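You operate a simulated robot arm through the tools that you are given. There is no shell and no other tool. Be economical: measure what you need, move in short steps, check, and stop when the job is done.

Carry out the task below with a simulated robot arm. There is one attempt and no reset: what you move stays moved.

JOB
Cycle the actuator, switch off, then set the collar: 60 mm if it drew over 3 A, else 120.

Only the result counts: the job must be done as asked and must still hold three seconds after the hand-in. Knocking over, shifting, dropping, spilling or breaking anything else fails it.

ROBOT AND FRAMES
A 7-joint arm with a two-finger parallel gripper, fixed in place. Base frame: the origin is at the foot of the arm, x ahead of it, y to its left, z up; the work surface is at about z = 0. Units: m, degrees, N and s.
With the tool pointing down near the work surface it reaches from about 0.22 to 0.58 m from the base axis. Its first joint turns from -66.0 to 66.0 degrees. Payload 2.5 kg.
Tool frame: the origin (TCP) lies between the finger pads and is the grasp point; the fingertips stand 0.023 m ahead of it; z points along the fingers, y is the line along which they close. The gripper opens to 0.094 m. The fingers are 0.038 m wide and 0.01 m thick; the gripper's body (0.054 by 0.096 m) begins 0.039 m behind the TCP.
Orientation is that of the tool frame in the base frame, as a unit quaternion [x, y, z, w]. With the fingers straight down and closing along the base's y, the tool's x points along the base's -x, its y along +y and its z along -z.

CONTROLS
- The arm moves only by the tool jog_arm. Its argument "plan" is a list of rows, each an object of numbers (a shift or turn left out is 0, a gripper value left out holds the last): "x", "y", "z": the shift along the tool's x, y, z in mm; "wx", "wy", "wz": the turn, a rotation vector about the tool's x, y, z in degrees; "fingers": the opening, from 0 (shut) to 1 (fully open). In form: [{"x": .., "y": .., "z": .., "wx": .., "wy": .., "wz": .., "fingers": ..}, ...]. A call has 1 to 12 rows; each row is the pose to reach, as a shift and turn from the pose commanded when the call began, along the tool's axes at that moment. A row lasts 0.2 s, in which the tool goes at most 0.05 m and 8.6 degrees; a call with a longer step from one row to the next is refused whole, and so is a gripper value outside its range. Where a pose cannot be reached the arm comes as near as it can. A force on the tool above 40 N (or 10 N above the force at the start of the call, whichever is more), or a blocked arm, ends the call early, and 0.2 s more pass. Each finger travels about 0.108 m/s and halts on what it meets, pressing with about 45 N; the grip force reading is that of the motor and also rises with nothing between the fingers. The clock runs only during rows and for 0.2 s after the last one: add rows that repeat a pose to give the fingers time. It gives the time, the measured TCP pose, the force on the tool (base axes), the opening and the grip force at its end, in the units of the frame above (readings bear some noise), with the torque about the TCP (base axes, N m) and any sound that the robot's microphone picked up, and new pictures: "pictures" is both (left out), scene, wrist or none.
- Cameras (640 x 400 px; columns grow to the right, rows downward): "scene" is fixed at [0.1059, -0.3961, 0.5553]; the picture's right is [0.92, -0.40, 0.00], its down [-0.18, -0.40, -0.90] and it looks along [0.36, 0.82, -0.44] (base axes); focal length 336 px, centre (320, 200). "wrist" rides on the gripper at [0.086, 0.016, -0.074] in the tool frame; the picture's right is [-0.18, 0.98, 0.00], its down [-0.58, -0.11, -0.81] and it looks along [-0.79, -0.15, 0.59] (tool axes); focal length 243 px, centre (320, 200). There is no depth. A picture from a camera that has moved, and an enlarged one, comes with that camera's place and axes in the base frame and with its lens.
- inspect(camera, box): a new picture of the part [left, top, right, bottom] of that camera's present view, enlarged. The clock stands still meanwhile.
- sign_off(): hands the job in; it is judged then, once.

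Go step by step. Nothing tells you positions but the pictures and the camera data: compare them with the known pose of the tool, close in by small moves and look again before you grip or let go. The budget is 120 turns and 200 pictures, counting those below and the enlarged ones. Unless the task says otherwise, let go and move clear before handing in, and close with one line.

The tools are called after "Emit:" as name(argument=value, ...) on one line, values as JSON. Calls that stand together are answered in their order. jog_arm: Moves the arm, as the interface text tells. Its arguments: {"type":"object","properties":{"plan":{"type":"array"},"pictures":{"type":"string","enum":["both","scene","wrist","none"]}},"required":["plan"]} The other tools are called the same way: inspect (camera, box) takes an enlarged picture of a part of a camera's view; sign_off () hands the job in.

At the start:

```text
time_s: 0.0
ee_pos: [0.3159, 0.0427, 0.3971]
tcp_rot: [0.0, 1.0, 0.0, -0.001]
contact_force: [0.8, -0.5, -1.1]
wrist_torque: [0.01, -0.02, -0.02]
width: 0.0939
finger_force: 0.1
```

scene: 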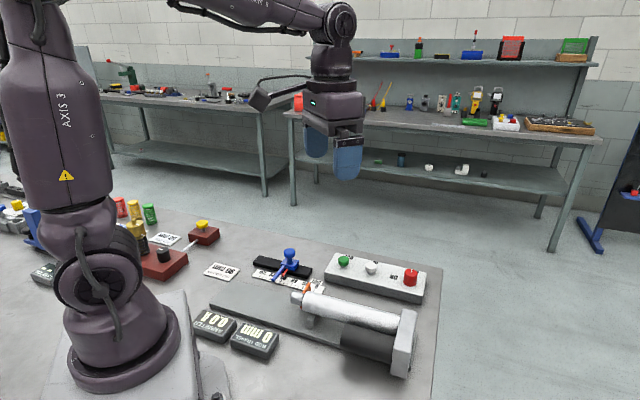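
wrist: 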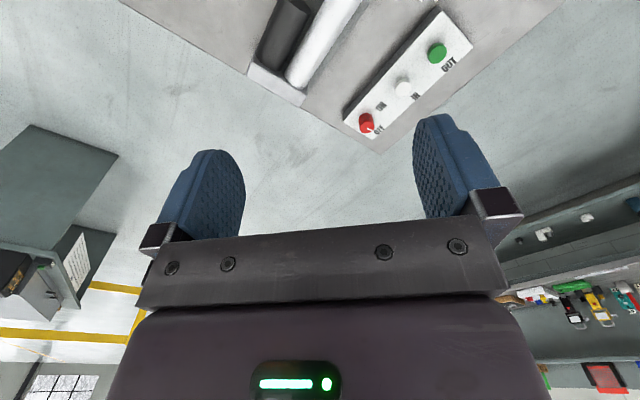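

I see a bench with a linear actuator, a three-button box (green OUT, white IN, red), two displays, a slide with a blue collar, and other items at left. I'll take closer looks first.

Emit:
inspect(camera="scene", box=[180, 230, 440, 390])

Emit:
inspect(camera="scene", box=[0, 180, 240, 330])

Emit:
inspect(camera="scene", box=[240, 235, 340, 300])

Emit:
inspect(camera="scene", box=[180, 300, 290, 370])

```text
2.46 times, centred on (310, 310) of scene
camera zoom: at [0.1059, -0.3961, 0.5553], right [0.92, -0.4, 0.0], down [-0.18, -0.4, -0.9], along [0.36, 0.82, -0.44], focal length 828 px, centre (345, -71)
```

zoom: 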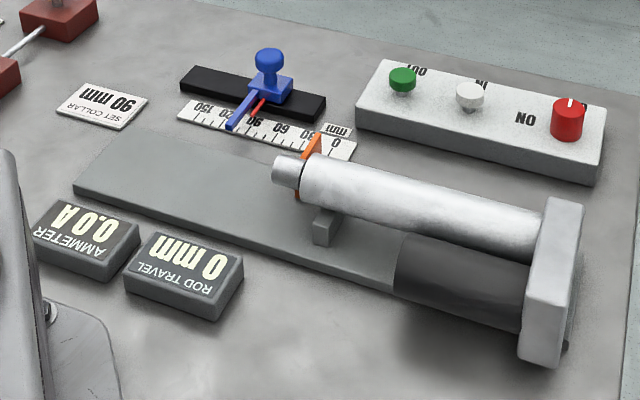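

```text
2.67 times, centred on (120, 255) of scene
camera zoom: at [0.1059, -0.3961, 0.5553], right [0.92, -0.4, 0.0], down [-0.18, -0.4, -0.9], along [0.36, 0.82, -0.44], focal length 897 px, centre (853, 53)
```

zoom: 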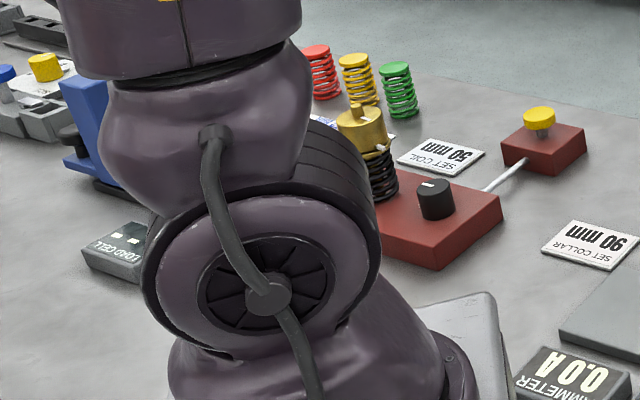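

```text
6.15 times, centred on (290, 268) of scene
camera zoom: at [0.1059, -0.3961, 0.5553], right [0.92, -0.4, 0.0], down [-0.18, -0.4, -0.9], along [0.36, 0.82, -0.44], focal length 2070 px, centre (505, -215)
```

zoom: 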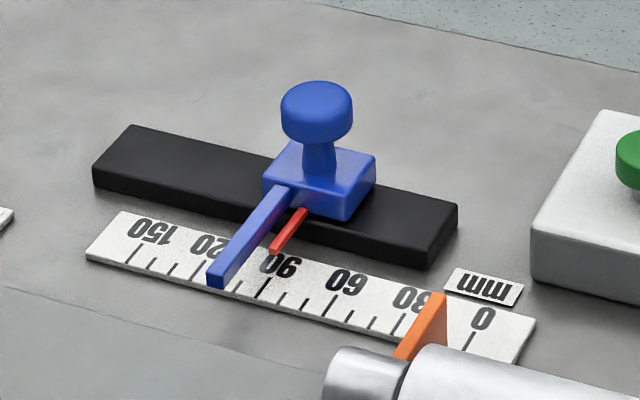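

```text
5.71 times, centred on (235, 335) of scene
camera zoom: at [0.1059, -0.3961, 0.5553], right [0.92, -0.4, 0.0], down [-0.18, -0.4, -0.9], along [0.36, 0.82, -0.44], focal length 1922 px, centre (806, -571)
```

zoom: 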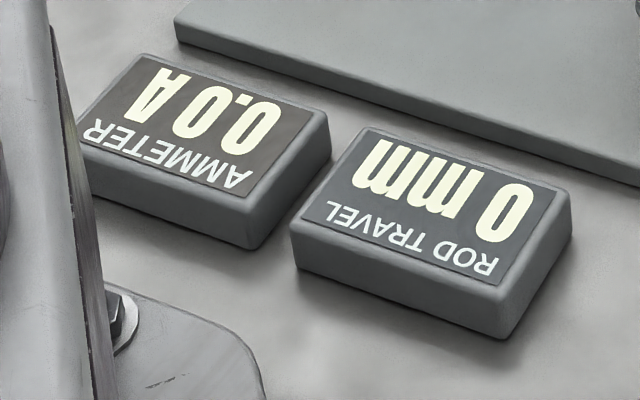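

The knob on the box and the collar pointer need a closer look, so I enlarge both.

Emit:
inspect(camera="wrist", box=[330, 0, 490, 150])

Emit:
inspect(camera="scene", box=[325, 245, 435, 310])

```text
2.67 times, centred on (410, 75) of wrist
camera zoom: at [0.2286, 0.0585, 0.4719], right [0.18, 0.98, 0.0], down [0.58, -0.11, 0.81], along [0.79, -0.15, -0.59], focal length 647 px, centre (80, 533)
```

zoom: 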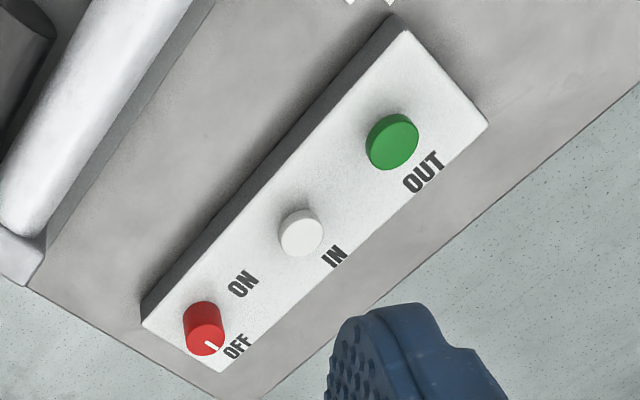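

```text
5.82 times, centred on (380, 278) of scene
camera zoom: at [0.1059, -0.3961, 0.5553], right [0.92, -0.4, 0.0], down [-0.18, -0.4, -0.9], along [0.36, 0.82, -0.44], focal length 1957 px, centre (-29, -251)
```

zoom: 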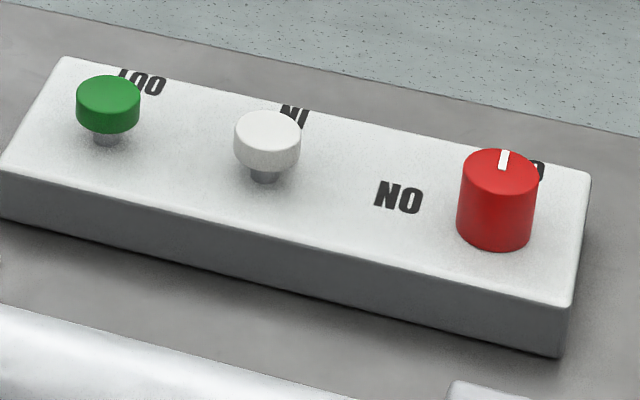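

The knob's white mark is at OFF. ON is a quarter turn counter-clockwise seen from above. I estimate the knob at about (0.549, 0.093), its top at z≈0.06, with white at about (0.484, 0.157) and green at about (0.436, 0.212). I'll move above the knob with the tool yawed so the quarter turn is centred.

Emit:
jog_arm(plan=[{"x": -26, "y": 5.6, "z": 26, "wz": 5}, {"x": -52, "y": 11, "z": 52, "wz": 10}, {"x": -78, "y": 17, "z": 79, "wz": 15}, {"x": -104, "y": 22, "z": 105, "wz": 20}, {"x": -130, "y": 28, "z": 131, "wz": 25}, {"x": -156, "y": 33, "z": 158, "wz": 30}, {"x": -182, "y": 39, "z": 184, "wz": 35}, {"x": -208, "y": 45, "z": 210, "wz": 40}, {"x": -233, "y": 50, "z": 237, "wz": 45}, {"x": -233, "y": 50, "z": 237, "wz": 45}])

```text
time_s: 2.2
ee_pos: [0.553, 0.0942, 0.1625]
tcp_rot: [0.383, 0.924, 0.001, 0.0]
contact_force: [0.3, 0.0, -1.1]
wrist_torque: [0.02, 0.02, 0.04]
width: 0.0942
finger_force: 0.1
camera wrist: at [0.5012, 0.166, 0.2364], right [0.83, 0.56, 0.0], down [0.33, -0.49, 0.81], along [0.45, -0.67, -0.59], focal length 243 px, centre (320, 200)
```

scene: 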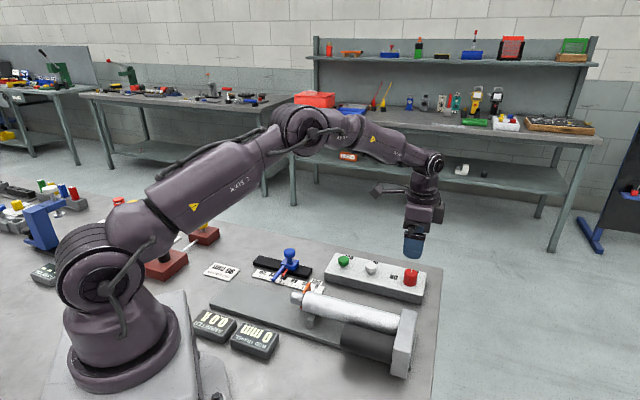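
wrist: 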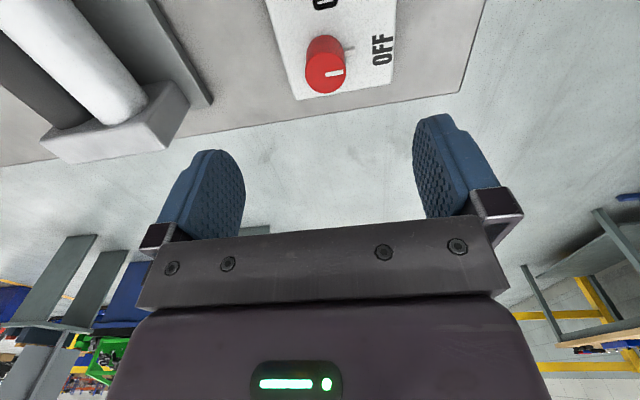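

The wrist view puts the knob at about (0.551, 0.097), nearly under the tool. I lower over it.

Emit:
jog_arm(plan=[{"x": 3.5, "y": 0.7, "z": 35}, {"x": 3.5, "y": 0.7, "z": 65}, {"x": 3.5, "y": 0.7, "z": 85}, {"x": 3.5, "y": 0.7, "z": 102}, {"x": 3.5, "y": 0.7, "z": 102}])

```text
time_s: 3.4
ee_pos: [0.5477, 0.0935, 0.0594]
tcp_rot: [0.383, 0.924, -0.001, 0.001]
contact_force: [0.6, -0.2, -1.0]
wrist_torque: [-0.01, -0.01, -0.01]
width: 0.0937
finger_force: 0.1
camera wrist: at [0.4967, 0.1667, 0.1326], right [0.83, 0.56, 0.0], down [0.33, -0.49, 0.81], along [0.46, -0.67, -0.59], focal length 243 px, centre (320, 200)
```

scene: 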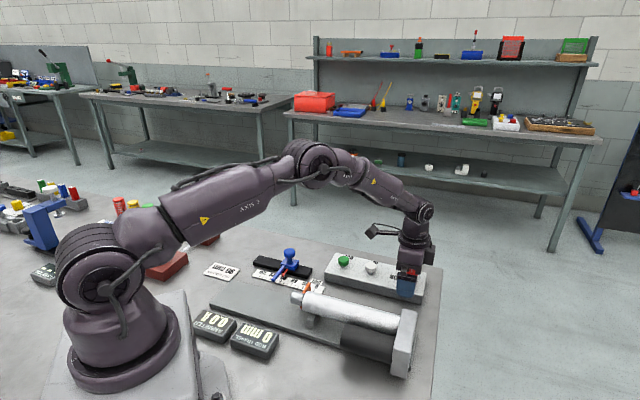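
wrist: 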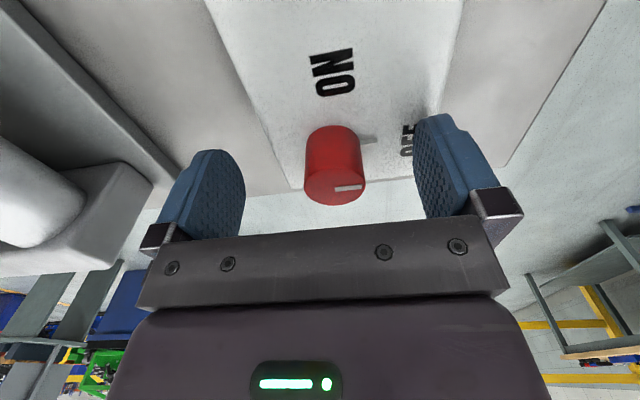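

The knob sits a few mm off TCP, about +7 mm in tool y and -5 mm in tool x. I centre on it and then close.

Emit:
jog_arm(plan=[{"x": -5, "y": 7}, {"x": -5, "y": 7}, {"x": -5, "y": 7, "fingers": 0.45}, {"x": -5, "y": 7, "fingers": 0.45}, {"x": -5, "y": 7, "fingers": 0.45}])

```text
time_s: 4.6
ee_pos: [0.5563, 0.0964, 0.0594]
tcp_rot: [0.383, 0.924, 0.0, 0.001]
contact_force: [-0.2, -0.2, 0.2]
wrist_torque: [-0.03, 0.0, 0.02]
width: 0.0423
finger_force: 0.0
camera wrist: at [0.5051, 0.1692, 0.1329], right [0.83, 0.56, 0.0], down [0.33, -0.49, 0.81], along [0.46, -0.67, -0.59], focal length 243 px, centre (320, 200)
```

scene: 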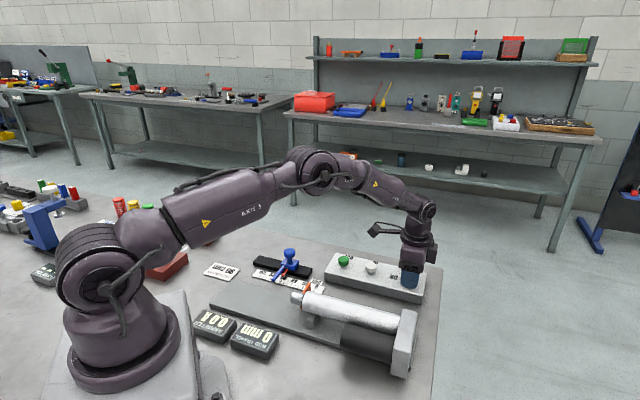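
wrist: 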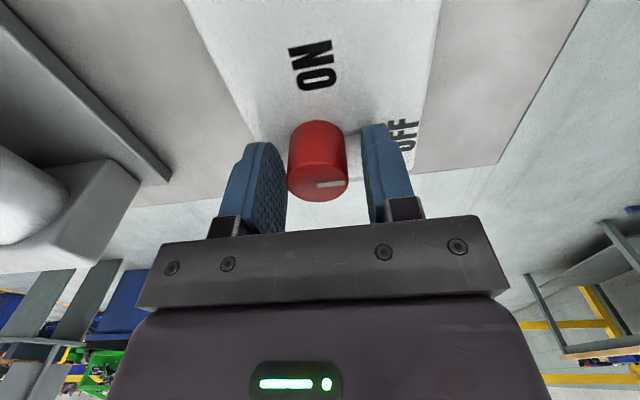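

The knob is centred between the fingers. I grip it and turn -90° about tool z, which is counter-clockwise from above.

Emit:
jog_arm(plan=[{"fingers": 0.1}, {"fingers": 0.1}], pictures="wrist")

Emit:
jog_arm(plan=[{"wz": -8}, {"wz": -16}, {"wz": -24}, {"wz": -32}, {"wz": -40}, {"wz": -48}, {"wz": -56}, {"wz": -64}, {"wz": -72}, {"wz": -80}, {"wz": -88}, {"wz": -90}])

```text
time_s: 5.2
ee_pos: [0.5543, 0.0972, 0.0594]
tcp_rot: [0.383, 0.924, -0.001, -0.002]
contact_force: [-17.3, -8.3, 8.6]
wrist_torque: [0.34, -0.17, 0.03]
width: 0.0298
finger_force: 45.5
camera wrist: at [0.5047, 0.1683, 0.1327], right [0.83, 0.56, 0.0], down [0.34, -0.49, 0.81], along [0.45, -0.67, -0.59], focal length 243 px, centre (320, 200)
```

wrist: 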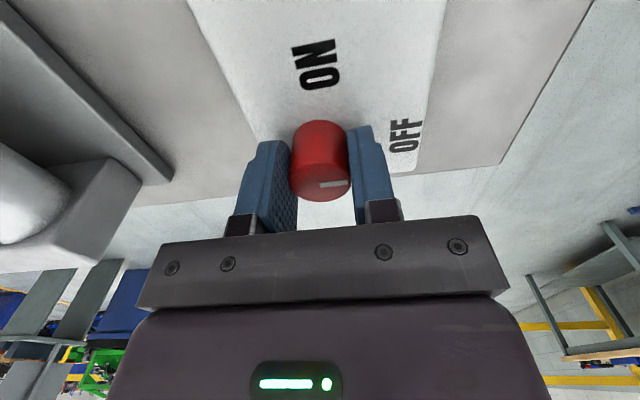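

```text
time_s: 7.8
ee_pos: [0.5547, 0.0955, 0.0592]
tcp_rot: [-0.384, 0.923, -0.001, -0.002]
contact_force: [-16.6, -18.4, 1.1]
wrist_torque: [-0.62, -0.17, -0.26]
width: 0.0298
finger_force: 44.9
camera wrist: at [0.482, 0.0463, 0.1331], right [-0.57, 0.82, 0.0], down [0.49, 0.34, 0.8], along [0.66, 0.45, -0.6], focal length 243 px, centre (320, 200)
```

scene: 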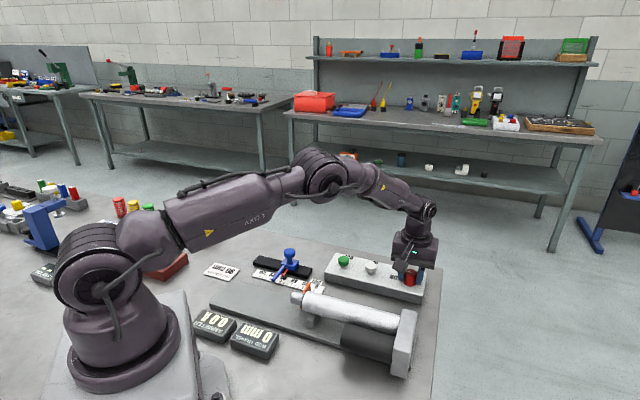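
wrist: 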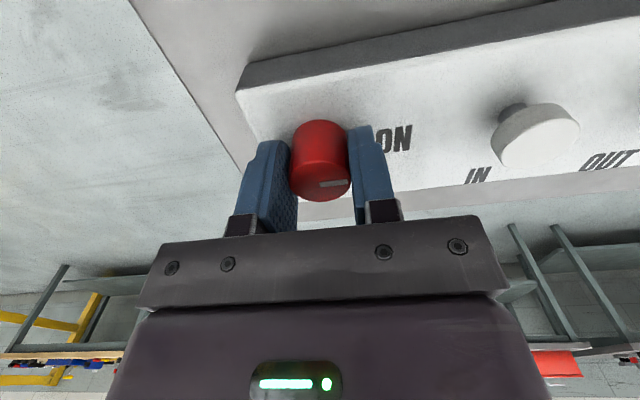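

The knob turned with the fingers and now points at ON. I release it and rise.

Emit:
jog_arm(plan=[{"fingers": 0.7}, {"fingers": 0.7}, {"fingers": 0.7, "z": -30}, {"fingers": 0.7, "z": -65}])

Emit:
inspect(camera="scene", box=[180, 230, 440, 390])

```text
time_s: 8.8
ee_pos: [0.5554, 0.0947, 0.1246]
tcp_rot: [-0.383, 0.924, 0.001, 0.0]
contact_force: [-0.1, -0.1, -0.1]
wrist_torque: [-0.02, 0.04, -0.04]
width: 0.0656
finger_force: 0.1
camera wrist: at [0.4814, 0.0459, 0.1978], right [-0.56, 0.83, 0.0], down [0.49, 0.33, 0.81], along [0.67, 0.46, -0.59], focal length 243 px, centre (320, 200)
```

scene: 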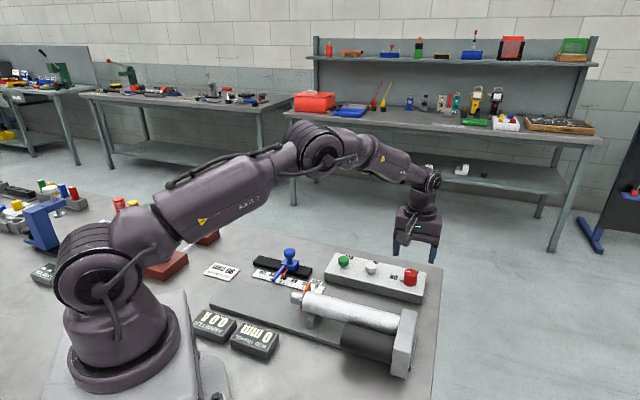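
wrist: 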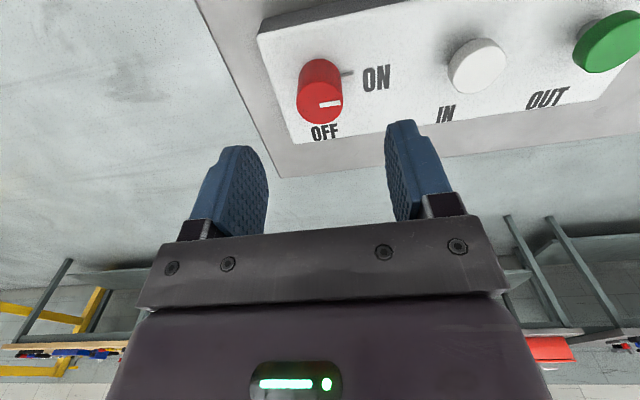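

```text
2.46 times, centred on (310, 310) of scene
camera zoom: at [0.1059, -0.3961, 0.5553], right [0.92, -0.4, 0.0], down [-0.18, -0.4, -0.9], along [0.36, 0.82, -0.44], focal length 828 px, centre (345, -71)
```

zoom: 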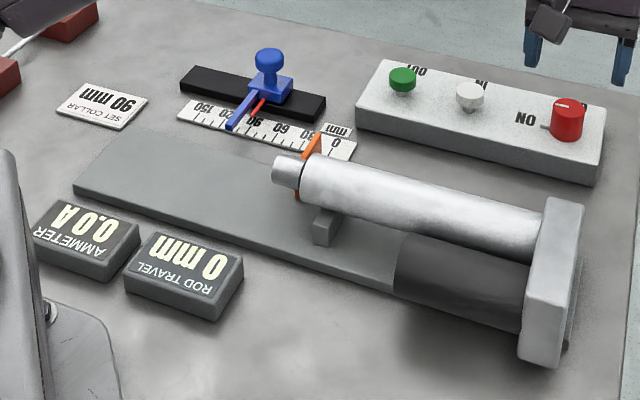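

The knob is ON and the meters read zero. I move above the green OUT button with fingers shut.

Emit:
jog_arm(plan=[{"y": 40, "fingers": 0}, {"y": 80, "fingers": 0}, {"y": 120, "fingers": 0}, {"x": 0.8, "y": 165, "z": 10, "fingers": 0}, {"x": 0.8, "y": 165, "z": 20, "fingers": 0}, {"x": 0.8, "y": 165, "z": 20, "fingers": 0}])

```text
time_s: 10.2
ee_pos: [0.4391, 0.2106, 0.1031]
tcp_rot: [-0.382, 0.924, 0.0, 0.001]
contact_force: [-0.7, 0.9, -0.6]
wrist_torque: [0.02, 0.02, 0.0]
width: 0.0003
finger_force: 42.7
camera wrist: at [0.3658, 0.1619, 0.1777], right [-0.56, 0.83, 0.0], down [0.49, 0.33, 0.81], along [0.67, 0.46, -0.59], focal length 243 px, centre (320, 200)
```

scene: 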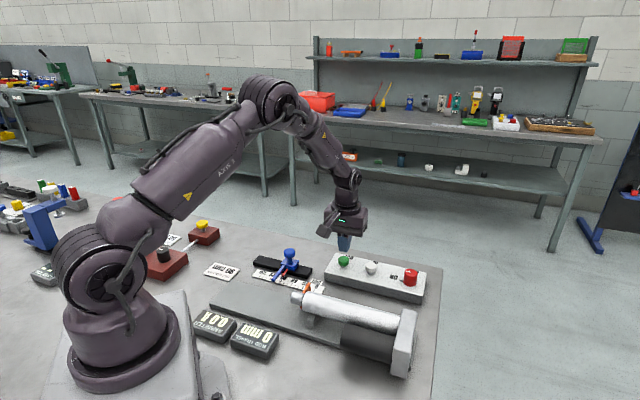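
wrist: 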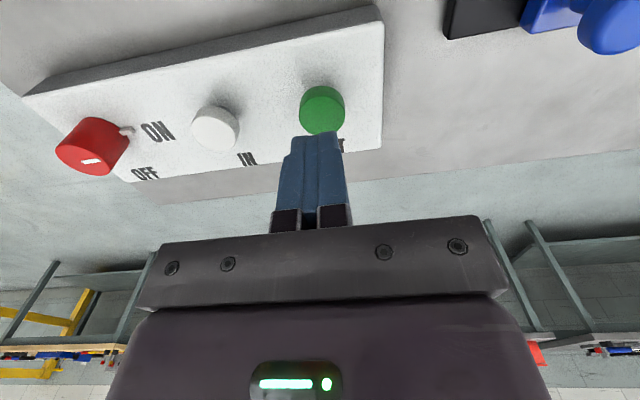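

Aligned within a few mm, so I lower and press OUT in small steps.

Emit:
jog_arm(plan=[{"x": 3, "y": 3, "z": 18}, {"x": 3, "y": 3, "z": 25}, {"x": 3, "y": 3, "z": 29}, {"x": 3, "y": 3, "z": 31}], pictures="scene")

```text
time_s: 11.2
ee_pos: [0.4344, 0.2116, 0.0735]
tcp_rot: [-0.383, 0.924, 0.0, 0.001]
contact_force: [-1.0, -1.1, 1.4]
wrist_torque: [0.02, -0.03, -0.01]
width: 0.0001
finger_force: 42.8
heard: click
```

scene: 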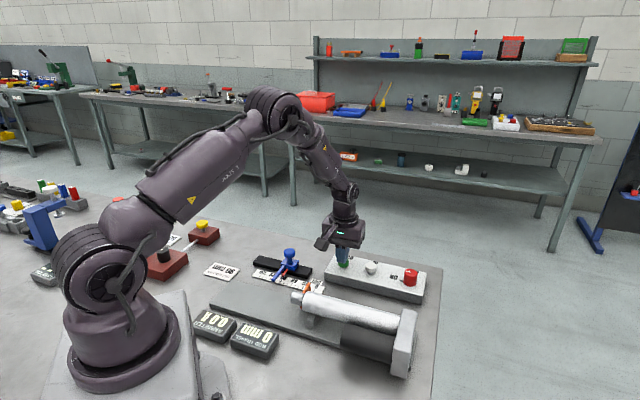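

A click was heard, so I check the meters.

Emit:
inspect(camera="scene", box=[180, 240, 340, 370])

```text
3.08 times, centred on (260, 305) of scene
camera zoom: at [0.1059, -0.3961, 0.5553], right [0.92, -0.4, 0.0], down [-0.18, -0.4, -0.9], along [0.36, 0.82, -0.44], focal length 1035 px, centre (505, -123)
```

zoom: 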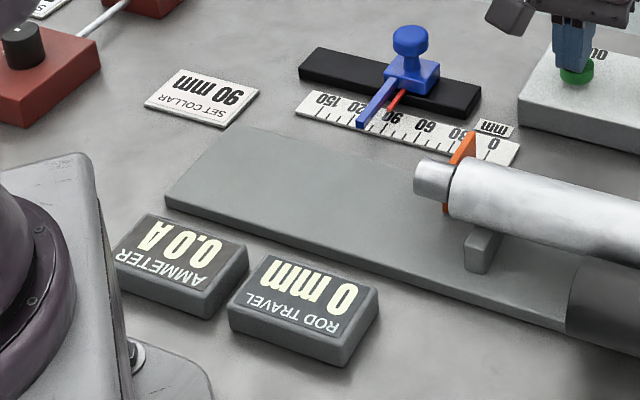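

Emit:
jog_arm(plan=[{}], pictures="none")

Emit:
inspect(camera="scene", box=[180, 240, 340, 370])

```text
time_s: 11.6
ee_pos: [0.4344, 0.2119, 0.0724]
tcp_rot: [-0.382, 0.924, 0.0, 0.0]
contact_force: [0.3, -0.2, 1.2]
wrist_torque: [0.0, 0.01, -0.01]
width: 0.0
finger_force: 42.6
```

```text
3.08 times, centred on (260, 305) of scene
camera zoom: at [0.1059, -0.3961, 0.5553], right [0.92, -0.4, 0.0], down [-0.18, -0.4, -0.9], along [0.36, 0.82, -0.44], focal length 1035 px, centre (505, -123)
```

zoom: 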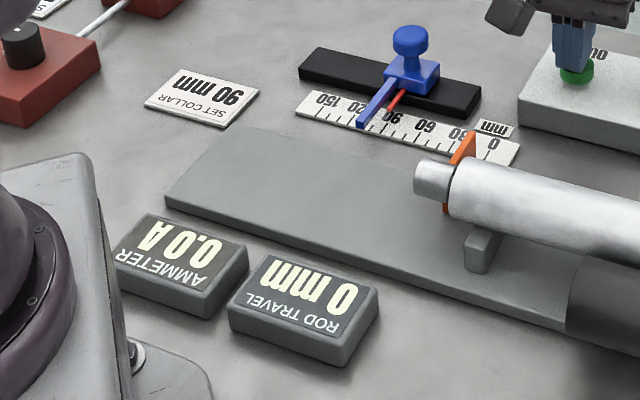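

There's no motion yet, so I press a little deeper.

Emit:
jog_arm(plan=[{"z": 2}, {"z": 4}], pictures="none")

Emit:
inspect(camera="scene", box=[180, 240, 340, 370])

```text
time_s: 12.2
ee_pos: [0.4348, 0.2114, 0.0692]
tcp_rot: [-0.383, 0.924, 0.0, 0.0]
contact_force: [-0.1, -1.8, 2.1]
wrist_torque: [-0.07, 0.0, 0.0]
width: 0.0
finger_force: 42.3
```

```text
3.08 times, centred on (260, 305) of scene
camera zoom: at [0.1059, -0.3961, 0.5553], right [0.92, -0.4, 0.0], down [-0.18, -0.4, -0.9], along [0.36, 0.82, -0.44], focal length 1035 px, centre (505, -123)
```

zoom: 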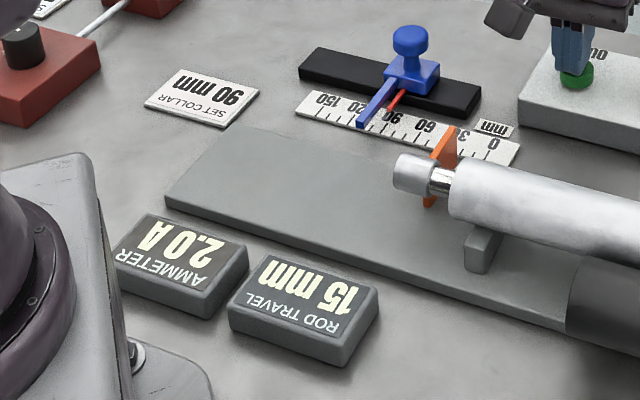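

It's running, at 2.0 A and 15 mm. I hold the button and sample.

Emit:
jog_arm(plan=[{}], pictures="none")

Emit:
inspect(camera="scene", box=[180, 240, 340, 370])

Emit:
jog_arm(plan=[{}], pictures="none")

Emit:
inspect(camera="scene", box=[180, 240, 340, 370])

Emit:
jog_arm(plan=[{}], pictures="none")

Emit:
inspect(camera="scene", box=[180, 240, 340, 370])

```text
time_s: 12.6
ee_pos: [0.4344, 0.2119, 0.0697]
tcp_rot: [-0.382, 0.924, 0.0, 0.001]
contact_force: [1.2, -0.9, 2.3]
wrist_torque: [-0.03, 0.04, 0.02]
width: 0.0
finger_force: 42.5
```

```text
3.08 times, centred on (260, 305) of scene
camera zoom: at [0.1059, -0.3961, 0.5553], right [0.92, -0.4, 0.0], down [-0.18, -0.4, -0.9], along [0.36, 0.82, -0.44], focal length 1035 px, centre (505, -123)
```

zoom: 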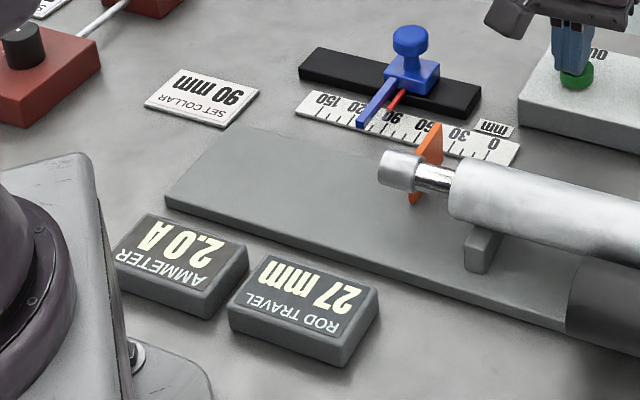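

```text
time_s: 13.0
ee_pos: [0.4346, 0.2128, 0.0692]
tcp_rot: [-0.383, 0.924, -0.001, 0.0]
contact_force: [0.3, -0.1, 2.3]
wrist_torque: [-0.03, -0.02, 0.03]
width: 0.0
finger_force: 42.7
```

```text
3.08 times, centred on (260, 305) of scene
camera zoom: at [0.1059, -0.3961, 0.5553], right [0.92, -0.4, 0.0], down [-0.18, -0.4, -0.9], along [0.36, 0.82, -0.44], focal length 1035 px, centre (505, -123)
```

zoom: 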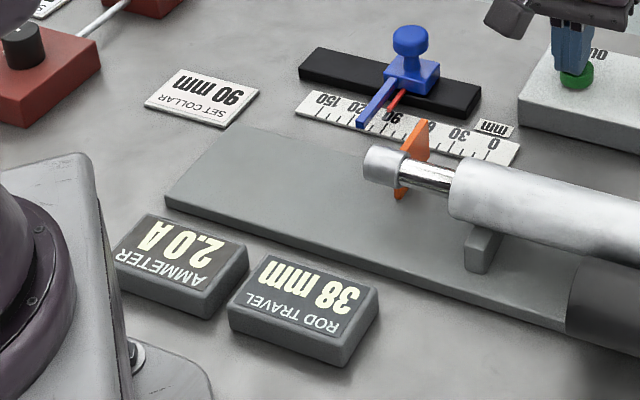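

```text
time_s: 13.4
ee_pos: [0.434, 0.2134, 0.0691]
tcp_rot: [-0.382, 0.924, 0.0, 0.0]
contact_force: [1.3, -0.4, 2.5]
wrist_torque: [-0.08, -0.03, 0.01]
width: 0.0
finger_force: 42.9
```

```text
3.08 times, centred on (260, 305) of scene
camera zoom: at [0.1059, -0.3961, 0.5553], right [0.92, -0.4, 0.0], down [-0.18, -0.4, -0.9], along [0.36, 0.82, -0.44], focal length 1035 px, centre (505, -123)
```

zoom: 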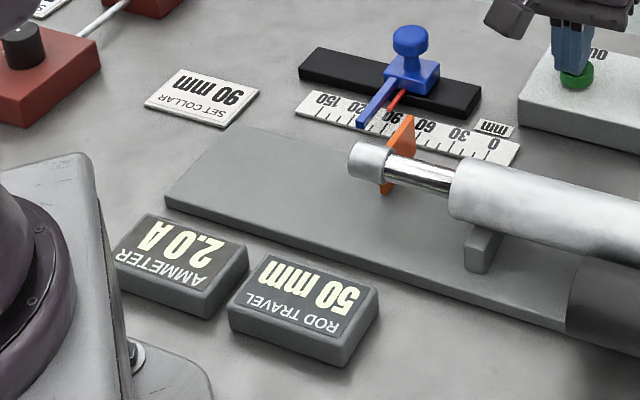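

2.0 A so far, advancing about 12 mm per sample. I keep sampling.

Emit:
jog_arm(plan=[{}], pictures="none")

Emit:
inspect(camera="scene", box=[180, 240, 340, 370])

Emit:
jog_arm(plan=[{}], pictures="none")

Emit:
inspect(camera="scene", box=[180, 240, 340, 370])

Emit:
jog_arm(plan=[{}], pictures="none")

Emit:
inspect(camera="scene", box=[180, 240, 340, 370])

Emit:
jog_arm(plan=[{}], pictures="none")

Emit:
inspect(camera="scene", box=[180, 240, 340, 370])

```text
time_s: 13.8
ee_pos: [0.4352, 0.2129, 0.0693]
tcp_rot: [-0.383, 0.924, 0.001, 0.001]
contact_force: [1.0, 0.8, 2.9]
wrist_torque: [-0.03, 0.0, 0.02]
width: 0.0002
finger_force: 42.4
```

```text
3.08 times, centred on (260, 305) of scene
camera zoom: at [0.1059, -0.3961, 0.5553], right [0.92, -0.4, 0.0], down [-0.18, -0.4, -0.9], along [0.36, 0.82, -0.44], focal length 1035 px, centre (505, -123)
```

zoom: 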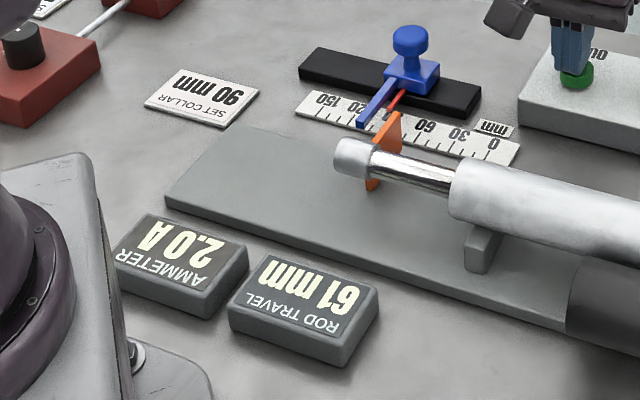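

```text
time_s: 14.2
ee_pos: [0.4345, 0.213, 0.0687]
tcp_rot: [-0.383, 0.924, 0.0, 0.001]
contact_force: [0.3, 0.9, 2.0]
wrist_torque: [0.04, -0.07, 0.02]
width: 0.0
finger_force: 42.6
```

```text
3.08 times, centred on (260, 305) of scene
camera zoom: at [0.1059, -0.3961, 0.5553], right [0.92, -0.4, 0.0], down [-0.18, -0.4, -0.9], along [0.36, 0.82, -0.44], focal length 1035 px, centre (505, -123)
```

zoom: 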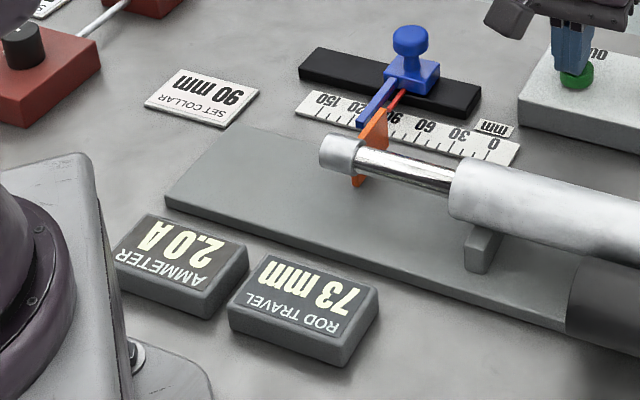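

```text
time_s: 14.6
ee_pos: [0.4337, 0.2138, 0.0706]
tcp_rot: [-0.382, 0.924, 0.0, 0.0]
contact_force: [1.7, 1.4, 2.8]
wrist_torque: [0.05, -0.01, -0.01]
width: 0.0001
finger_force: 42.4
```

```text
3.08 times, centred on (260, 305) of scene
camera zoom: at [0.1059, -0.3961, 0.5553], right [0.92, -0.4, 0.0], down [-0.18, -0.4, -0.9], along [0.36, 0.82, -0.44], focal length 1035 px, centre (505, -123)
```

zoom: 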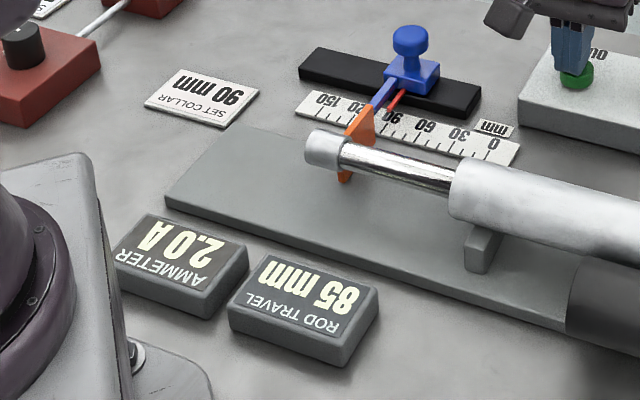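

```text
time_s: 15.0
ee_pos: [0.4341, 0.213, 0.069]
tcp_rot: [-0.383, 0.924, 0.0, 0.0]
contact_force: [0.9, 2.0, 2.9]
wrist_torque: [0.02, -0.01, 0.0]
width: 0.0
finger_force: 42.6
```

```text
3.08 times, centred on (260, 305) of scene
camera zoom: at [0.1059, -0.3961, 0.5553], right [0.92, -0.4, 0.0], down [-0.18, -0.4, -0.9], along [0.36, 0.82, -0.44], focal length 1035 px, centre (505, -123)
```

zoom: 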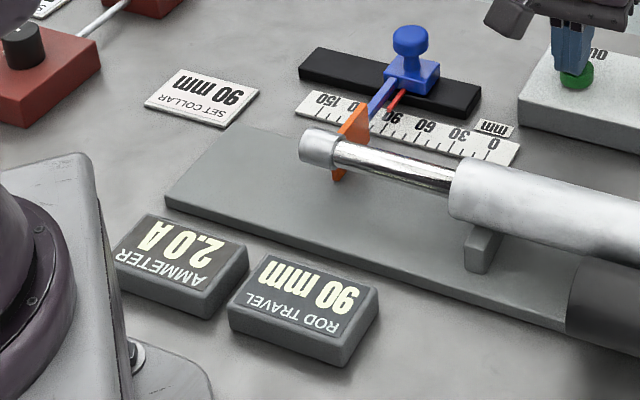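

It slowed at 90 mm against the collar. I take two more samples to see whether it settles or stalls.

Emit:
jog_arm(plan=[{}], pictures="none")

Emit:
inspect(camera="scene", box=[180, 240, 340, 370])

Emit:
jog_arm(plan=[{}, {}], pictures="none")

Emit:
inspect(camera="scene", box=[180, 240, 340, 370])

```text
time_s: 15.4
ee_pos: [0.4343, 0.2128, 0.0696]
tcp_rot: [-0.383, 0.924, 0.0, 0.001]
contact_force: [-0.3, 1.1, 2.7]
wrist_torque: [0.05, 0.0, 0.02]
width: 0.0
finger_force: 42.1
```

```text
3.08 times, centred on (260, 305) of scene
camera zoom: at [0.1059, -0.3961, 0.5553], right [0.92, -0.4, 0.0], down [-0.18, -0.4, -0.9], along [0.36, 0.82, -0.44], focal length 1035 px, centre (505, -123)
```

zoom: 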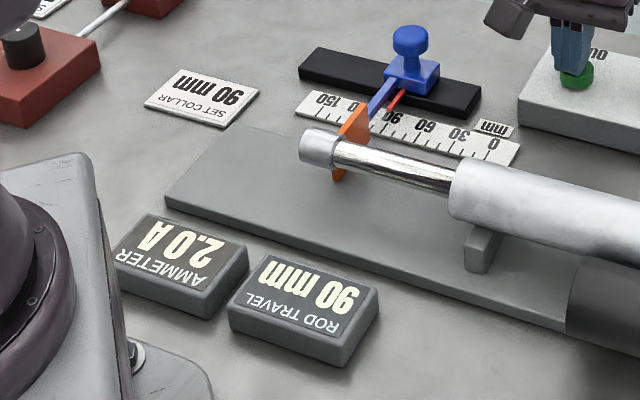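

```text
time_s: 16.0
ee_pos: [0.4345, 0.2135, 0.0684]
tcp_rot: [-0.382, 0.924, 0.0, 0.001]
contact_force: [0.5, 1.8, 3.4]
wrist_torque: [0.03, 0.01, -0.03]
width: 0.0
finger_force: 42.2
```

```text
3.08 times, centred on (260, 305) of scene
camera zoom: at [0.1059, -0.3961, 0.5553], right [0.92, -0.4, 0.0], down [-0.18, -0.4, -0.9], along [0.36, 0.82, -0.44], focal length 1035 px, centre (505, -123)
```

zoom: 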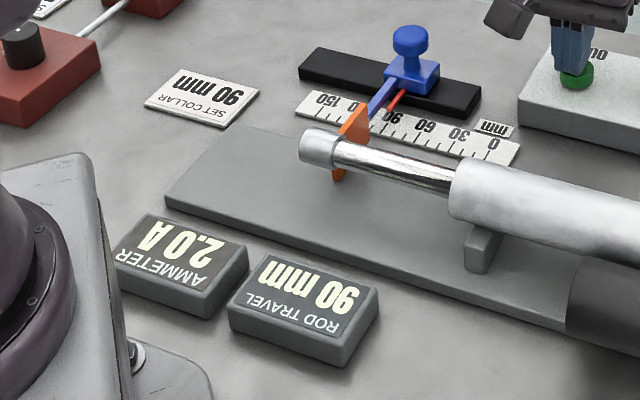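

Outstroke is complete at 90 mm against the collar, with 2.0 A throughout. Next I rise, move over the white IN button and check.

Emit:
jog_arm(plan=[{"z": -25}, {"z": -30, "y": -35}, {"z": -30, "y": -73}, {"z": -30, "y": -73}])

Emit:
inspect(camera="scene", box=[180, 240, 340, 370])

```text
time_s: 17.0
ee_pos: [0.4866, 0.1609, 0.0985]
tcp_rot: [-0.383, 0.924, 0.0, 0.0]
contact_force: [-0.1, 0.5, 0.3]
wrist_torque: [-0.04, 0.01, 0.01]
width: 0.0
finger_force: 42.5
camera wrist: at [0.4136, 0.1112, 0.1723], right [-0.57, 0.82, 0.0], down [0.49, 0.33, 0.81], along [0.66, 0.46, -0.59], focal length 243 px, centre (320, 200)
```

scene: 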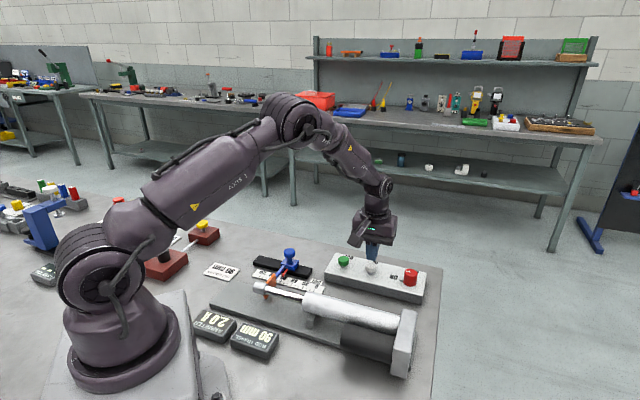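
wrist: 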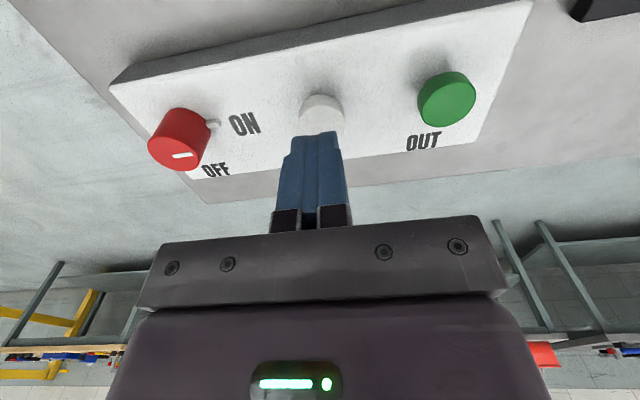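

```text
3.08 times, centred on (260, 305) of scene
camera zoom: at [0.1059, -0.3962, 0.5553], right [0.92, -0.4, 0.0], down [-0.18, -0.4, -0.9], along [0.36, 0.82, -0.44], focal length 1035 px, centre (505, -123)
```

zoom: 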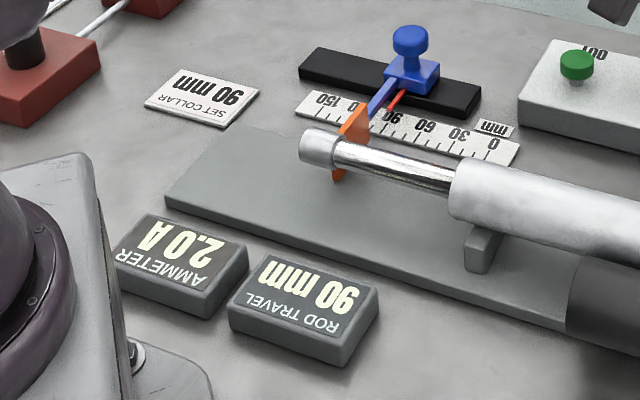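

The ammeter holds 2.0 A at the stop. I press IN and watch the return stroke.

Emit:
jog_arm(plan=[{"x": 4, "y": 0, "z": 14}, {"x": 4, "z": 22}, {"x": 4, "z": 26}, {"x": 4, "z": 30}], pictures="none")

Emit:
inspect(camera="scene", box=[180, 240, 340, 370])

Emit:
jog_arm(plan=[{}], pictures="none")

Emit:
inspect(camera="scene", box=[180, 240, 340, 370])

Emit:
jog_arm(plan=[{}], pictures="none")

Emit:
inspect(camera="scene", box=[180, 240, 340, 370])

```text
time_s: 18.0
ee_pos: [0.4847, 0.1578, 0.069]
tcp_rot: [-0.383, 0.924, 0.0, 0.0]
contact_force: [0.3, -0.7, 1.1]
wrist_torque: [0.0, 0.01, -0.02]
width: 0.0001
finger_force: 42.5
heard: click
```

```text
3.08 times, centred on (260, 305) of scene
camera zoom: at [0.1059, -0.3961, 0.5553], right [0.92, -0.4, 0.0], down [-0.18, -0.4, -0.9], along [0.36, 0.82, -0.44], focal length 1035 px, centre (505, -123)
```

zoom: 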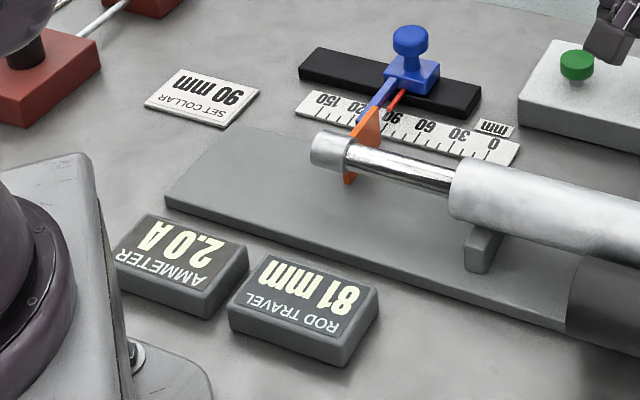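

```text
time_s: 18.4
ee_pos: [0.4846, 0.1583, 0.0687]
tcp_rot: [-0.382, 0.924, 0.001, 0.0]
contact_force: [0.7, -1.5, 0.8]
wrist_torque: [-0.06, 0.03, 0.04]
width: 0.0
finger_force: 42.2
```

```text
3.08 times, centred on (260, 305) of scene
camera zoom: at [0.1059, -0.3961, 0.5553], right [0.92, -0.4, 0.0], down [-0.18, -0.4, -0.9], along [0.36, 0.82, -0.44], focal length 1035 px, centre (505, -123)
```

zoom: 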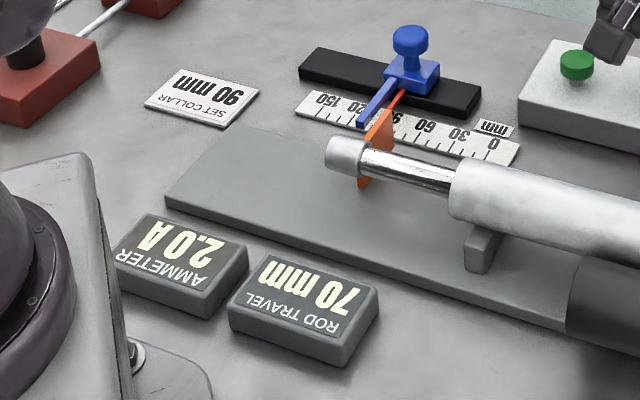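

```text
time_s: 18.8
ee_pos: [0.4842, 0.1584, 0.0699]
tcp_rot: [-0.383, 0.924, 0.001, 0.0]
contact_force: [0.1, -0.5, 2.8]
wrist_torque: [-0.04, -0.05, -0.02]
width: 0.0001
finger_force: 41.9
```

```text
3.08 times, centred on (260, 305) of scene
camera zoom: at [0.1059, -0.3961, 0.5553], right [0.92, -0.4, 0.0], down [-0.18, -0.4, -0.9], along [0.36, 0.82, -0.44], focal length 1035 px, centre (505, -123)
```

zoom: 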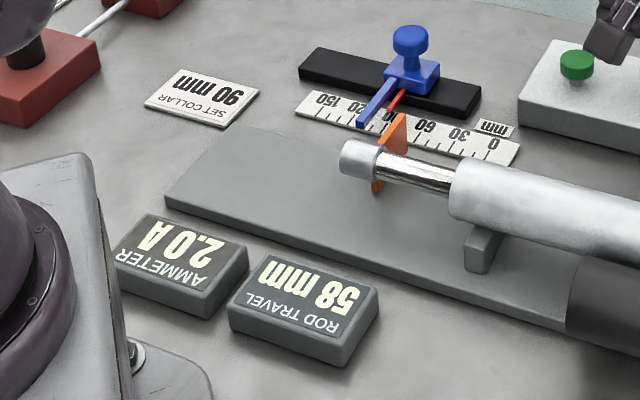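

The return stroke also shows 2.0 A. I sample the rest.

Emit:
jog_arm(plan=[{}, {}], pictures="none")

Emit:
inspect(camera="scene", box=[180, 240, 340, 370])

Emit:
jog_arm(plan=[{}, {}], pictures="none")

Emit:
inspect(camera="scene", box=[180, 240, 340, 370])

Emit:
jog_arm(plan=[{}, {}], pictures="none")

Emit:
inspect(camera="scene", box=[180, 240, 340, 370])

Emit:
jog_arm(plan=[{}, {}], pictures="none")

Emit:
inspect(camera="scene", box=[180, 240, 340, 370])

```text
time_s: 19.4
ee_pos: [0.4832, 0.1584, 0.0692]
tcp_rot: [-0.383, 0.924, 0.0, 0.0]
contact_force: [1.2, 0.1, 1.6]
wrist_torque: [-0.02, -0.01, 0.0]
width: 0.0
finger_force: 42.9
```

```text
3.08 times, centred on (260, 305) of scene
camera zoom: at [0.1059, -0.3961, 0.5553], right [0.92, -0.4, 0.0], down [-0.18, -0.4, -0.9], along [0.36, 0.82, -0.44], focal length 1035 px, centre (505, -123)
```

zoom: 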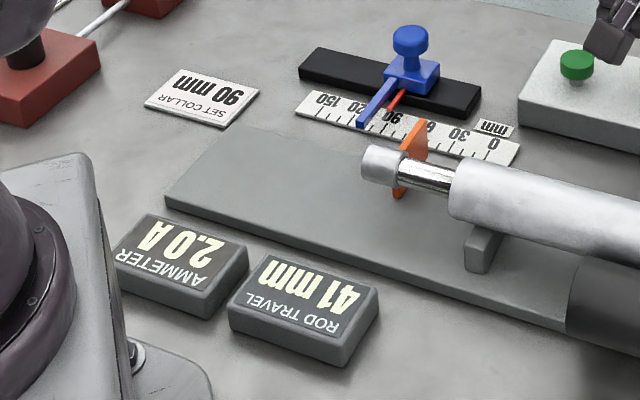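

```text
time_s: 20.0
ee_pos: [0.4833, 0.1585, 0.0695]
tcp_rot: [-0.382, 0.924, 0.001, 0.0]
contact_force: [0.8, 0.5, 1.2]
wrist_torque: [0.0, 0.0, 0.01]
width: 0.0002
finger_force: 42.3
```

```text
3.08 times, centred on (260, 305) of scene
camera zoom: at [0.1059, -0.3961, 0.5553], right [0.92, -0.4, 0.0], down [-0.18, -0.4, -0.9], along [0.36, 0.82, -0.44], focal length 1035 px, centre (505, -123)
```

zoom: 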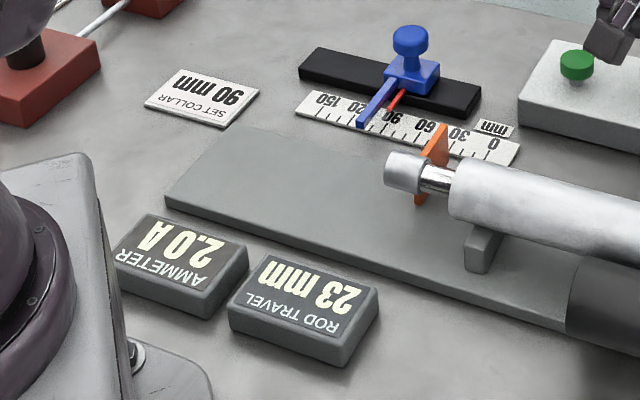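

```text
time_s: 20.6
ee_pos: [0.4831, 0.1597, 0.0684]
tcp_rot: [-0.382, 0.924, 0.0, 0.0]
contact_force: [0.1, 1.0, 2.5]
wrist_torque: [-0.01, -0.06, -0.03]
width: 0.0
finger_force: 42.5
```

```text
3.08 times, centred on (260, 305) of scene
camera zoom: at [0.1059, -0.3961, 0.5553], right [0.92, -0.4, 0.0], down [-0.18, -0.4, -0.9], along [0.36, 0.82, -0.44], focal length 1035 px, centre (505, -123)
```

zoom: 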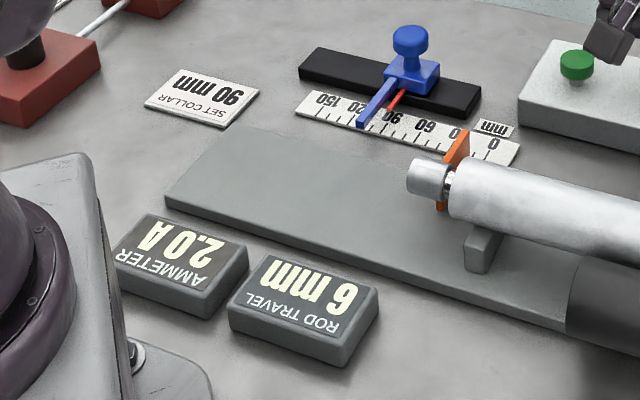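

```text
time_s: 21.2
ee_pos: [0.4846, 0.1568, 0.0692]
tcp_rot: [-0.382, 0.924, 0.0, 0.0]
contact_force: [0.5, 0.2, 2.4]
wrist_torque: [0.0, -0.04, -0.02]
width: 0.0001
finger_force: 42.7
```

```text
3.08 times, centred on (260, 305) of scene
camera zoom: at [0.1059, -0.3961, 0.5553], right [0.92, -0.4, 0.0], down [-0.18, -0.4, -0.9], along [0.36, 0.82, -0.44], focal length 1035 px, centre (505, -123)
```

zoom: 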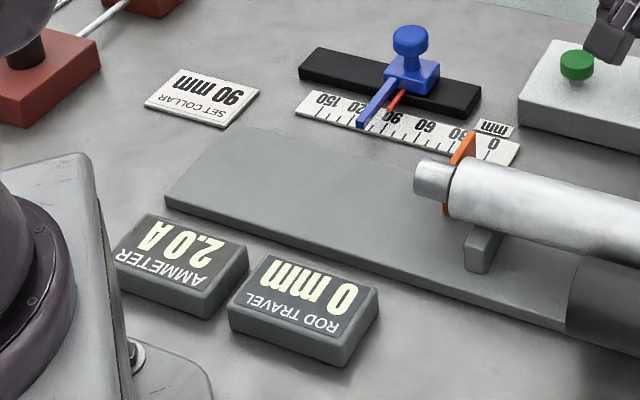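

The cycle is complete, with 2.0 A throughout, so the collar setting is 120 mm. First I go back to the knob to switch off.

Emit:
jog_arm(plan=[{"z": -25}, {"z": -40, "y": -35}, {"z": -40, "y": -70, "fingers": 0.6}, {"z": -40, "x": -6, "y": -94.4, "fingers": 0.6}, {"z": -40, "x": -6, "y": -94.4, "fingers": 0.6}, {"z": -40, "x": -6, "y": -94.4, "fingers": 0.6}])

```text
time_s: 22.6
ee_pos: [0.5539, 0.0957, 0.1064]
tcp_rot: [-0.383, 0.924, -0.001, 0.0]
contact_force: [-1.2, 0.4, -0.1]
wrist_torque: [-0.04, 0.01, 0.01]
width: 0.0565
finger_force: 0.0
camera wrist: at [0.4802, 0.0465, 0.1806], right [-0.56, 0.83, 0.0], down [0.49, 0.33, 0.81], along [0.67, 0.46, -0.59], focal length 243 px, centre (320, 200)
```

scene: 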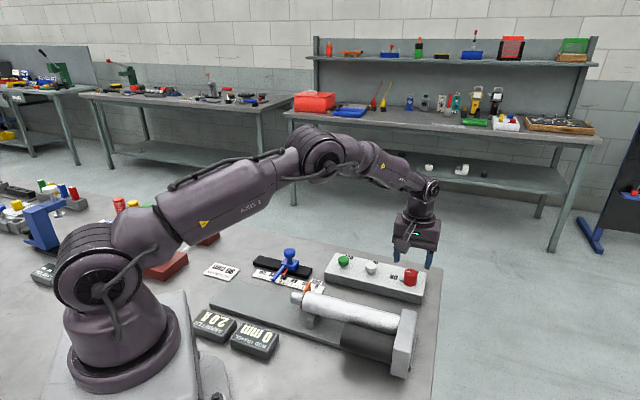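
wrist: 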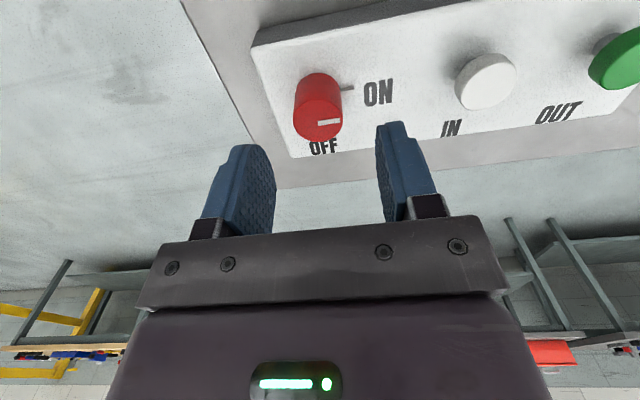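

I lower over the knob, grip it and turn back +90°.

Emit:
jog_arm(plan=[{"z": 25}, {"z": 47}, {"z": 47}, {"z": 47, "fingers": 0.1}, {"z": 47, "fingers": 0.1}, {"z": 47, "fingers": 0.1}], pictures="wrist")

```text
time_s: 24.0
ee_pos: [0.5544, 0.0944, 0.0599]
tcp_rot: [-0.381, 0.924, -0.001, 0.001]
contact_force: [17.3, -5.5, -10.8]
wrist_torque: [0.34, 0.27, -0.01]
width: 0.0298
finger_force: 44.9
camera wrist: at [0.48, 0.045, 0.1342], right [-0.56, 0.83, 0.0], down [0.49, 0.33, 0.81], along [0.67, 0.45, -0.59], focal length 243 px, centre (320, 200)
```

wrist: 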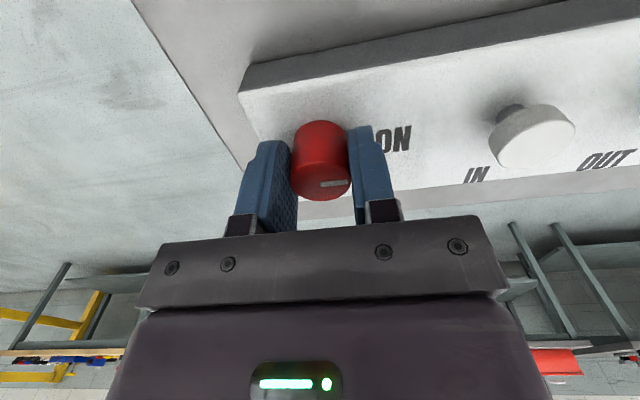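

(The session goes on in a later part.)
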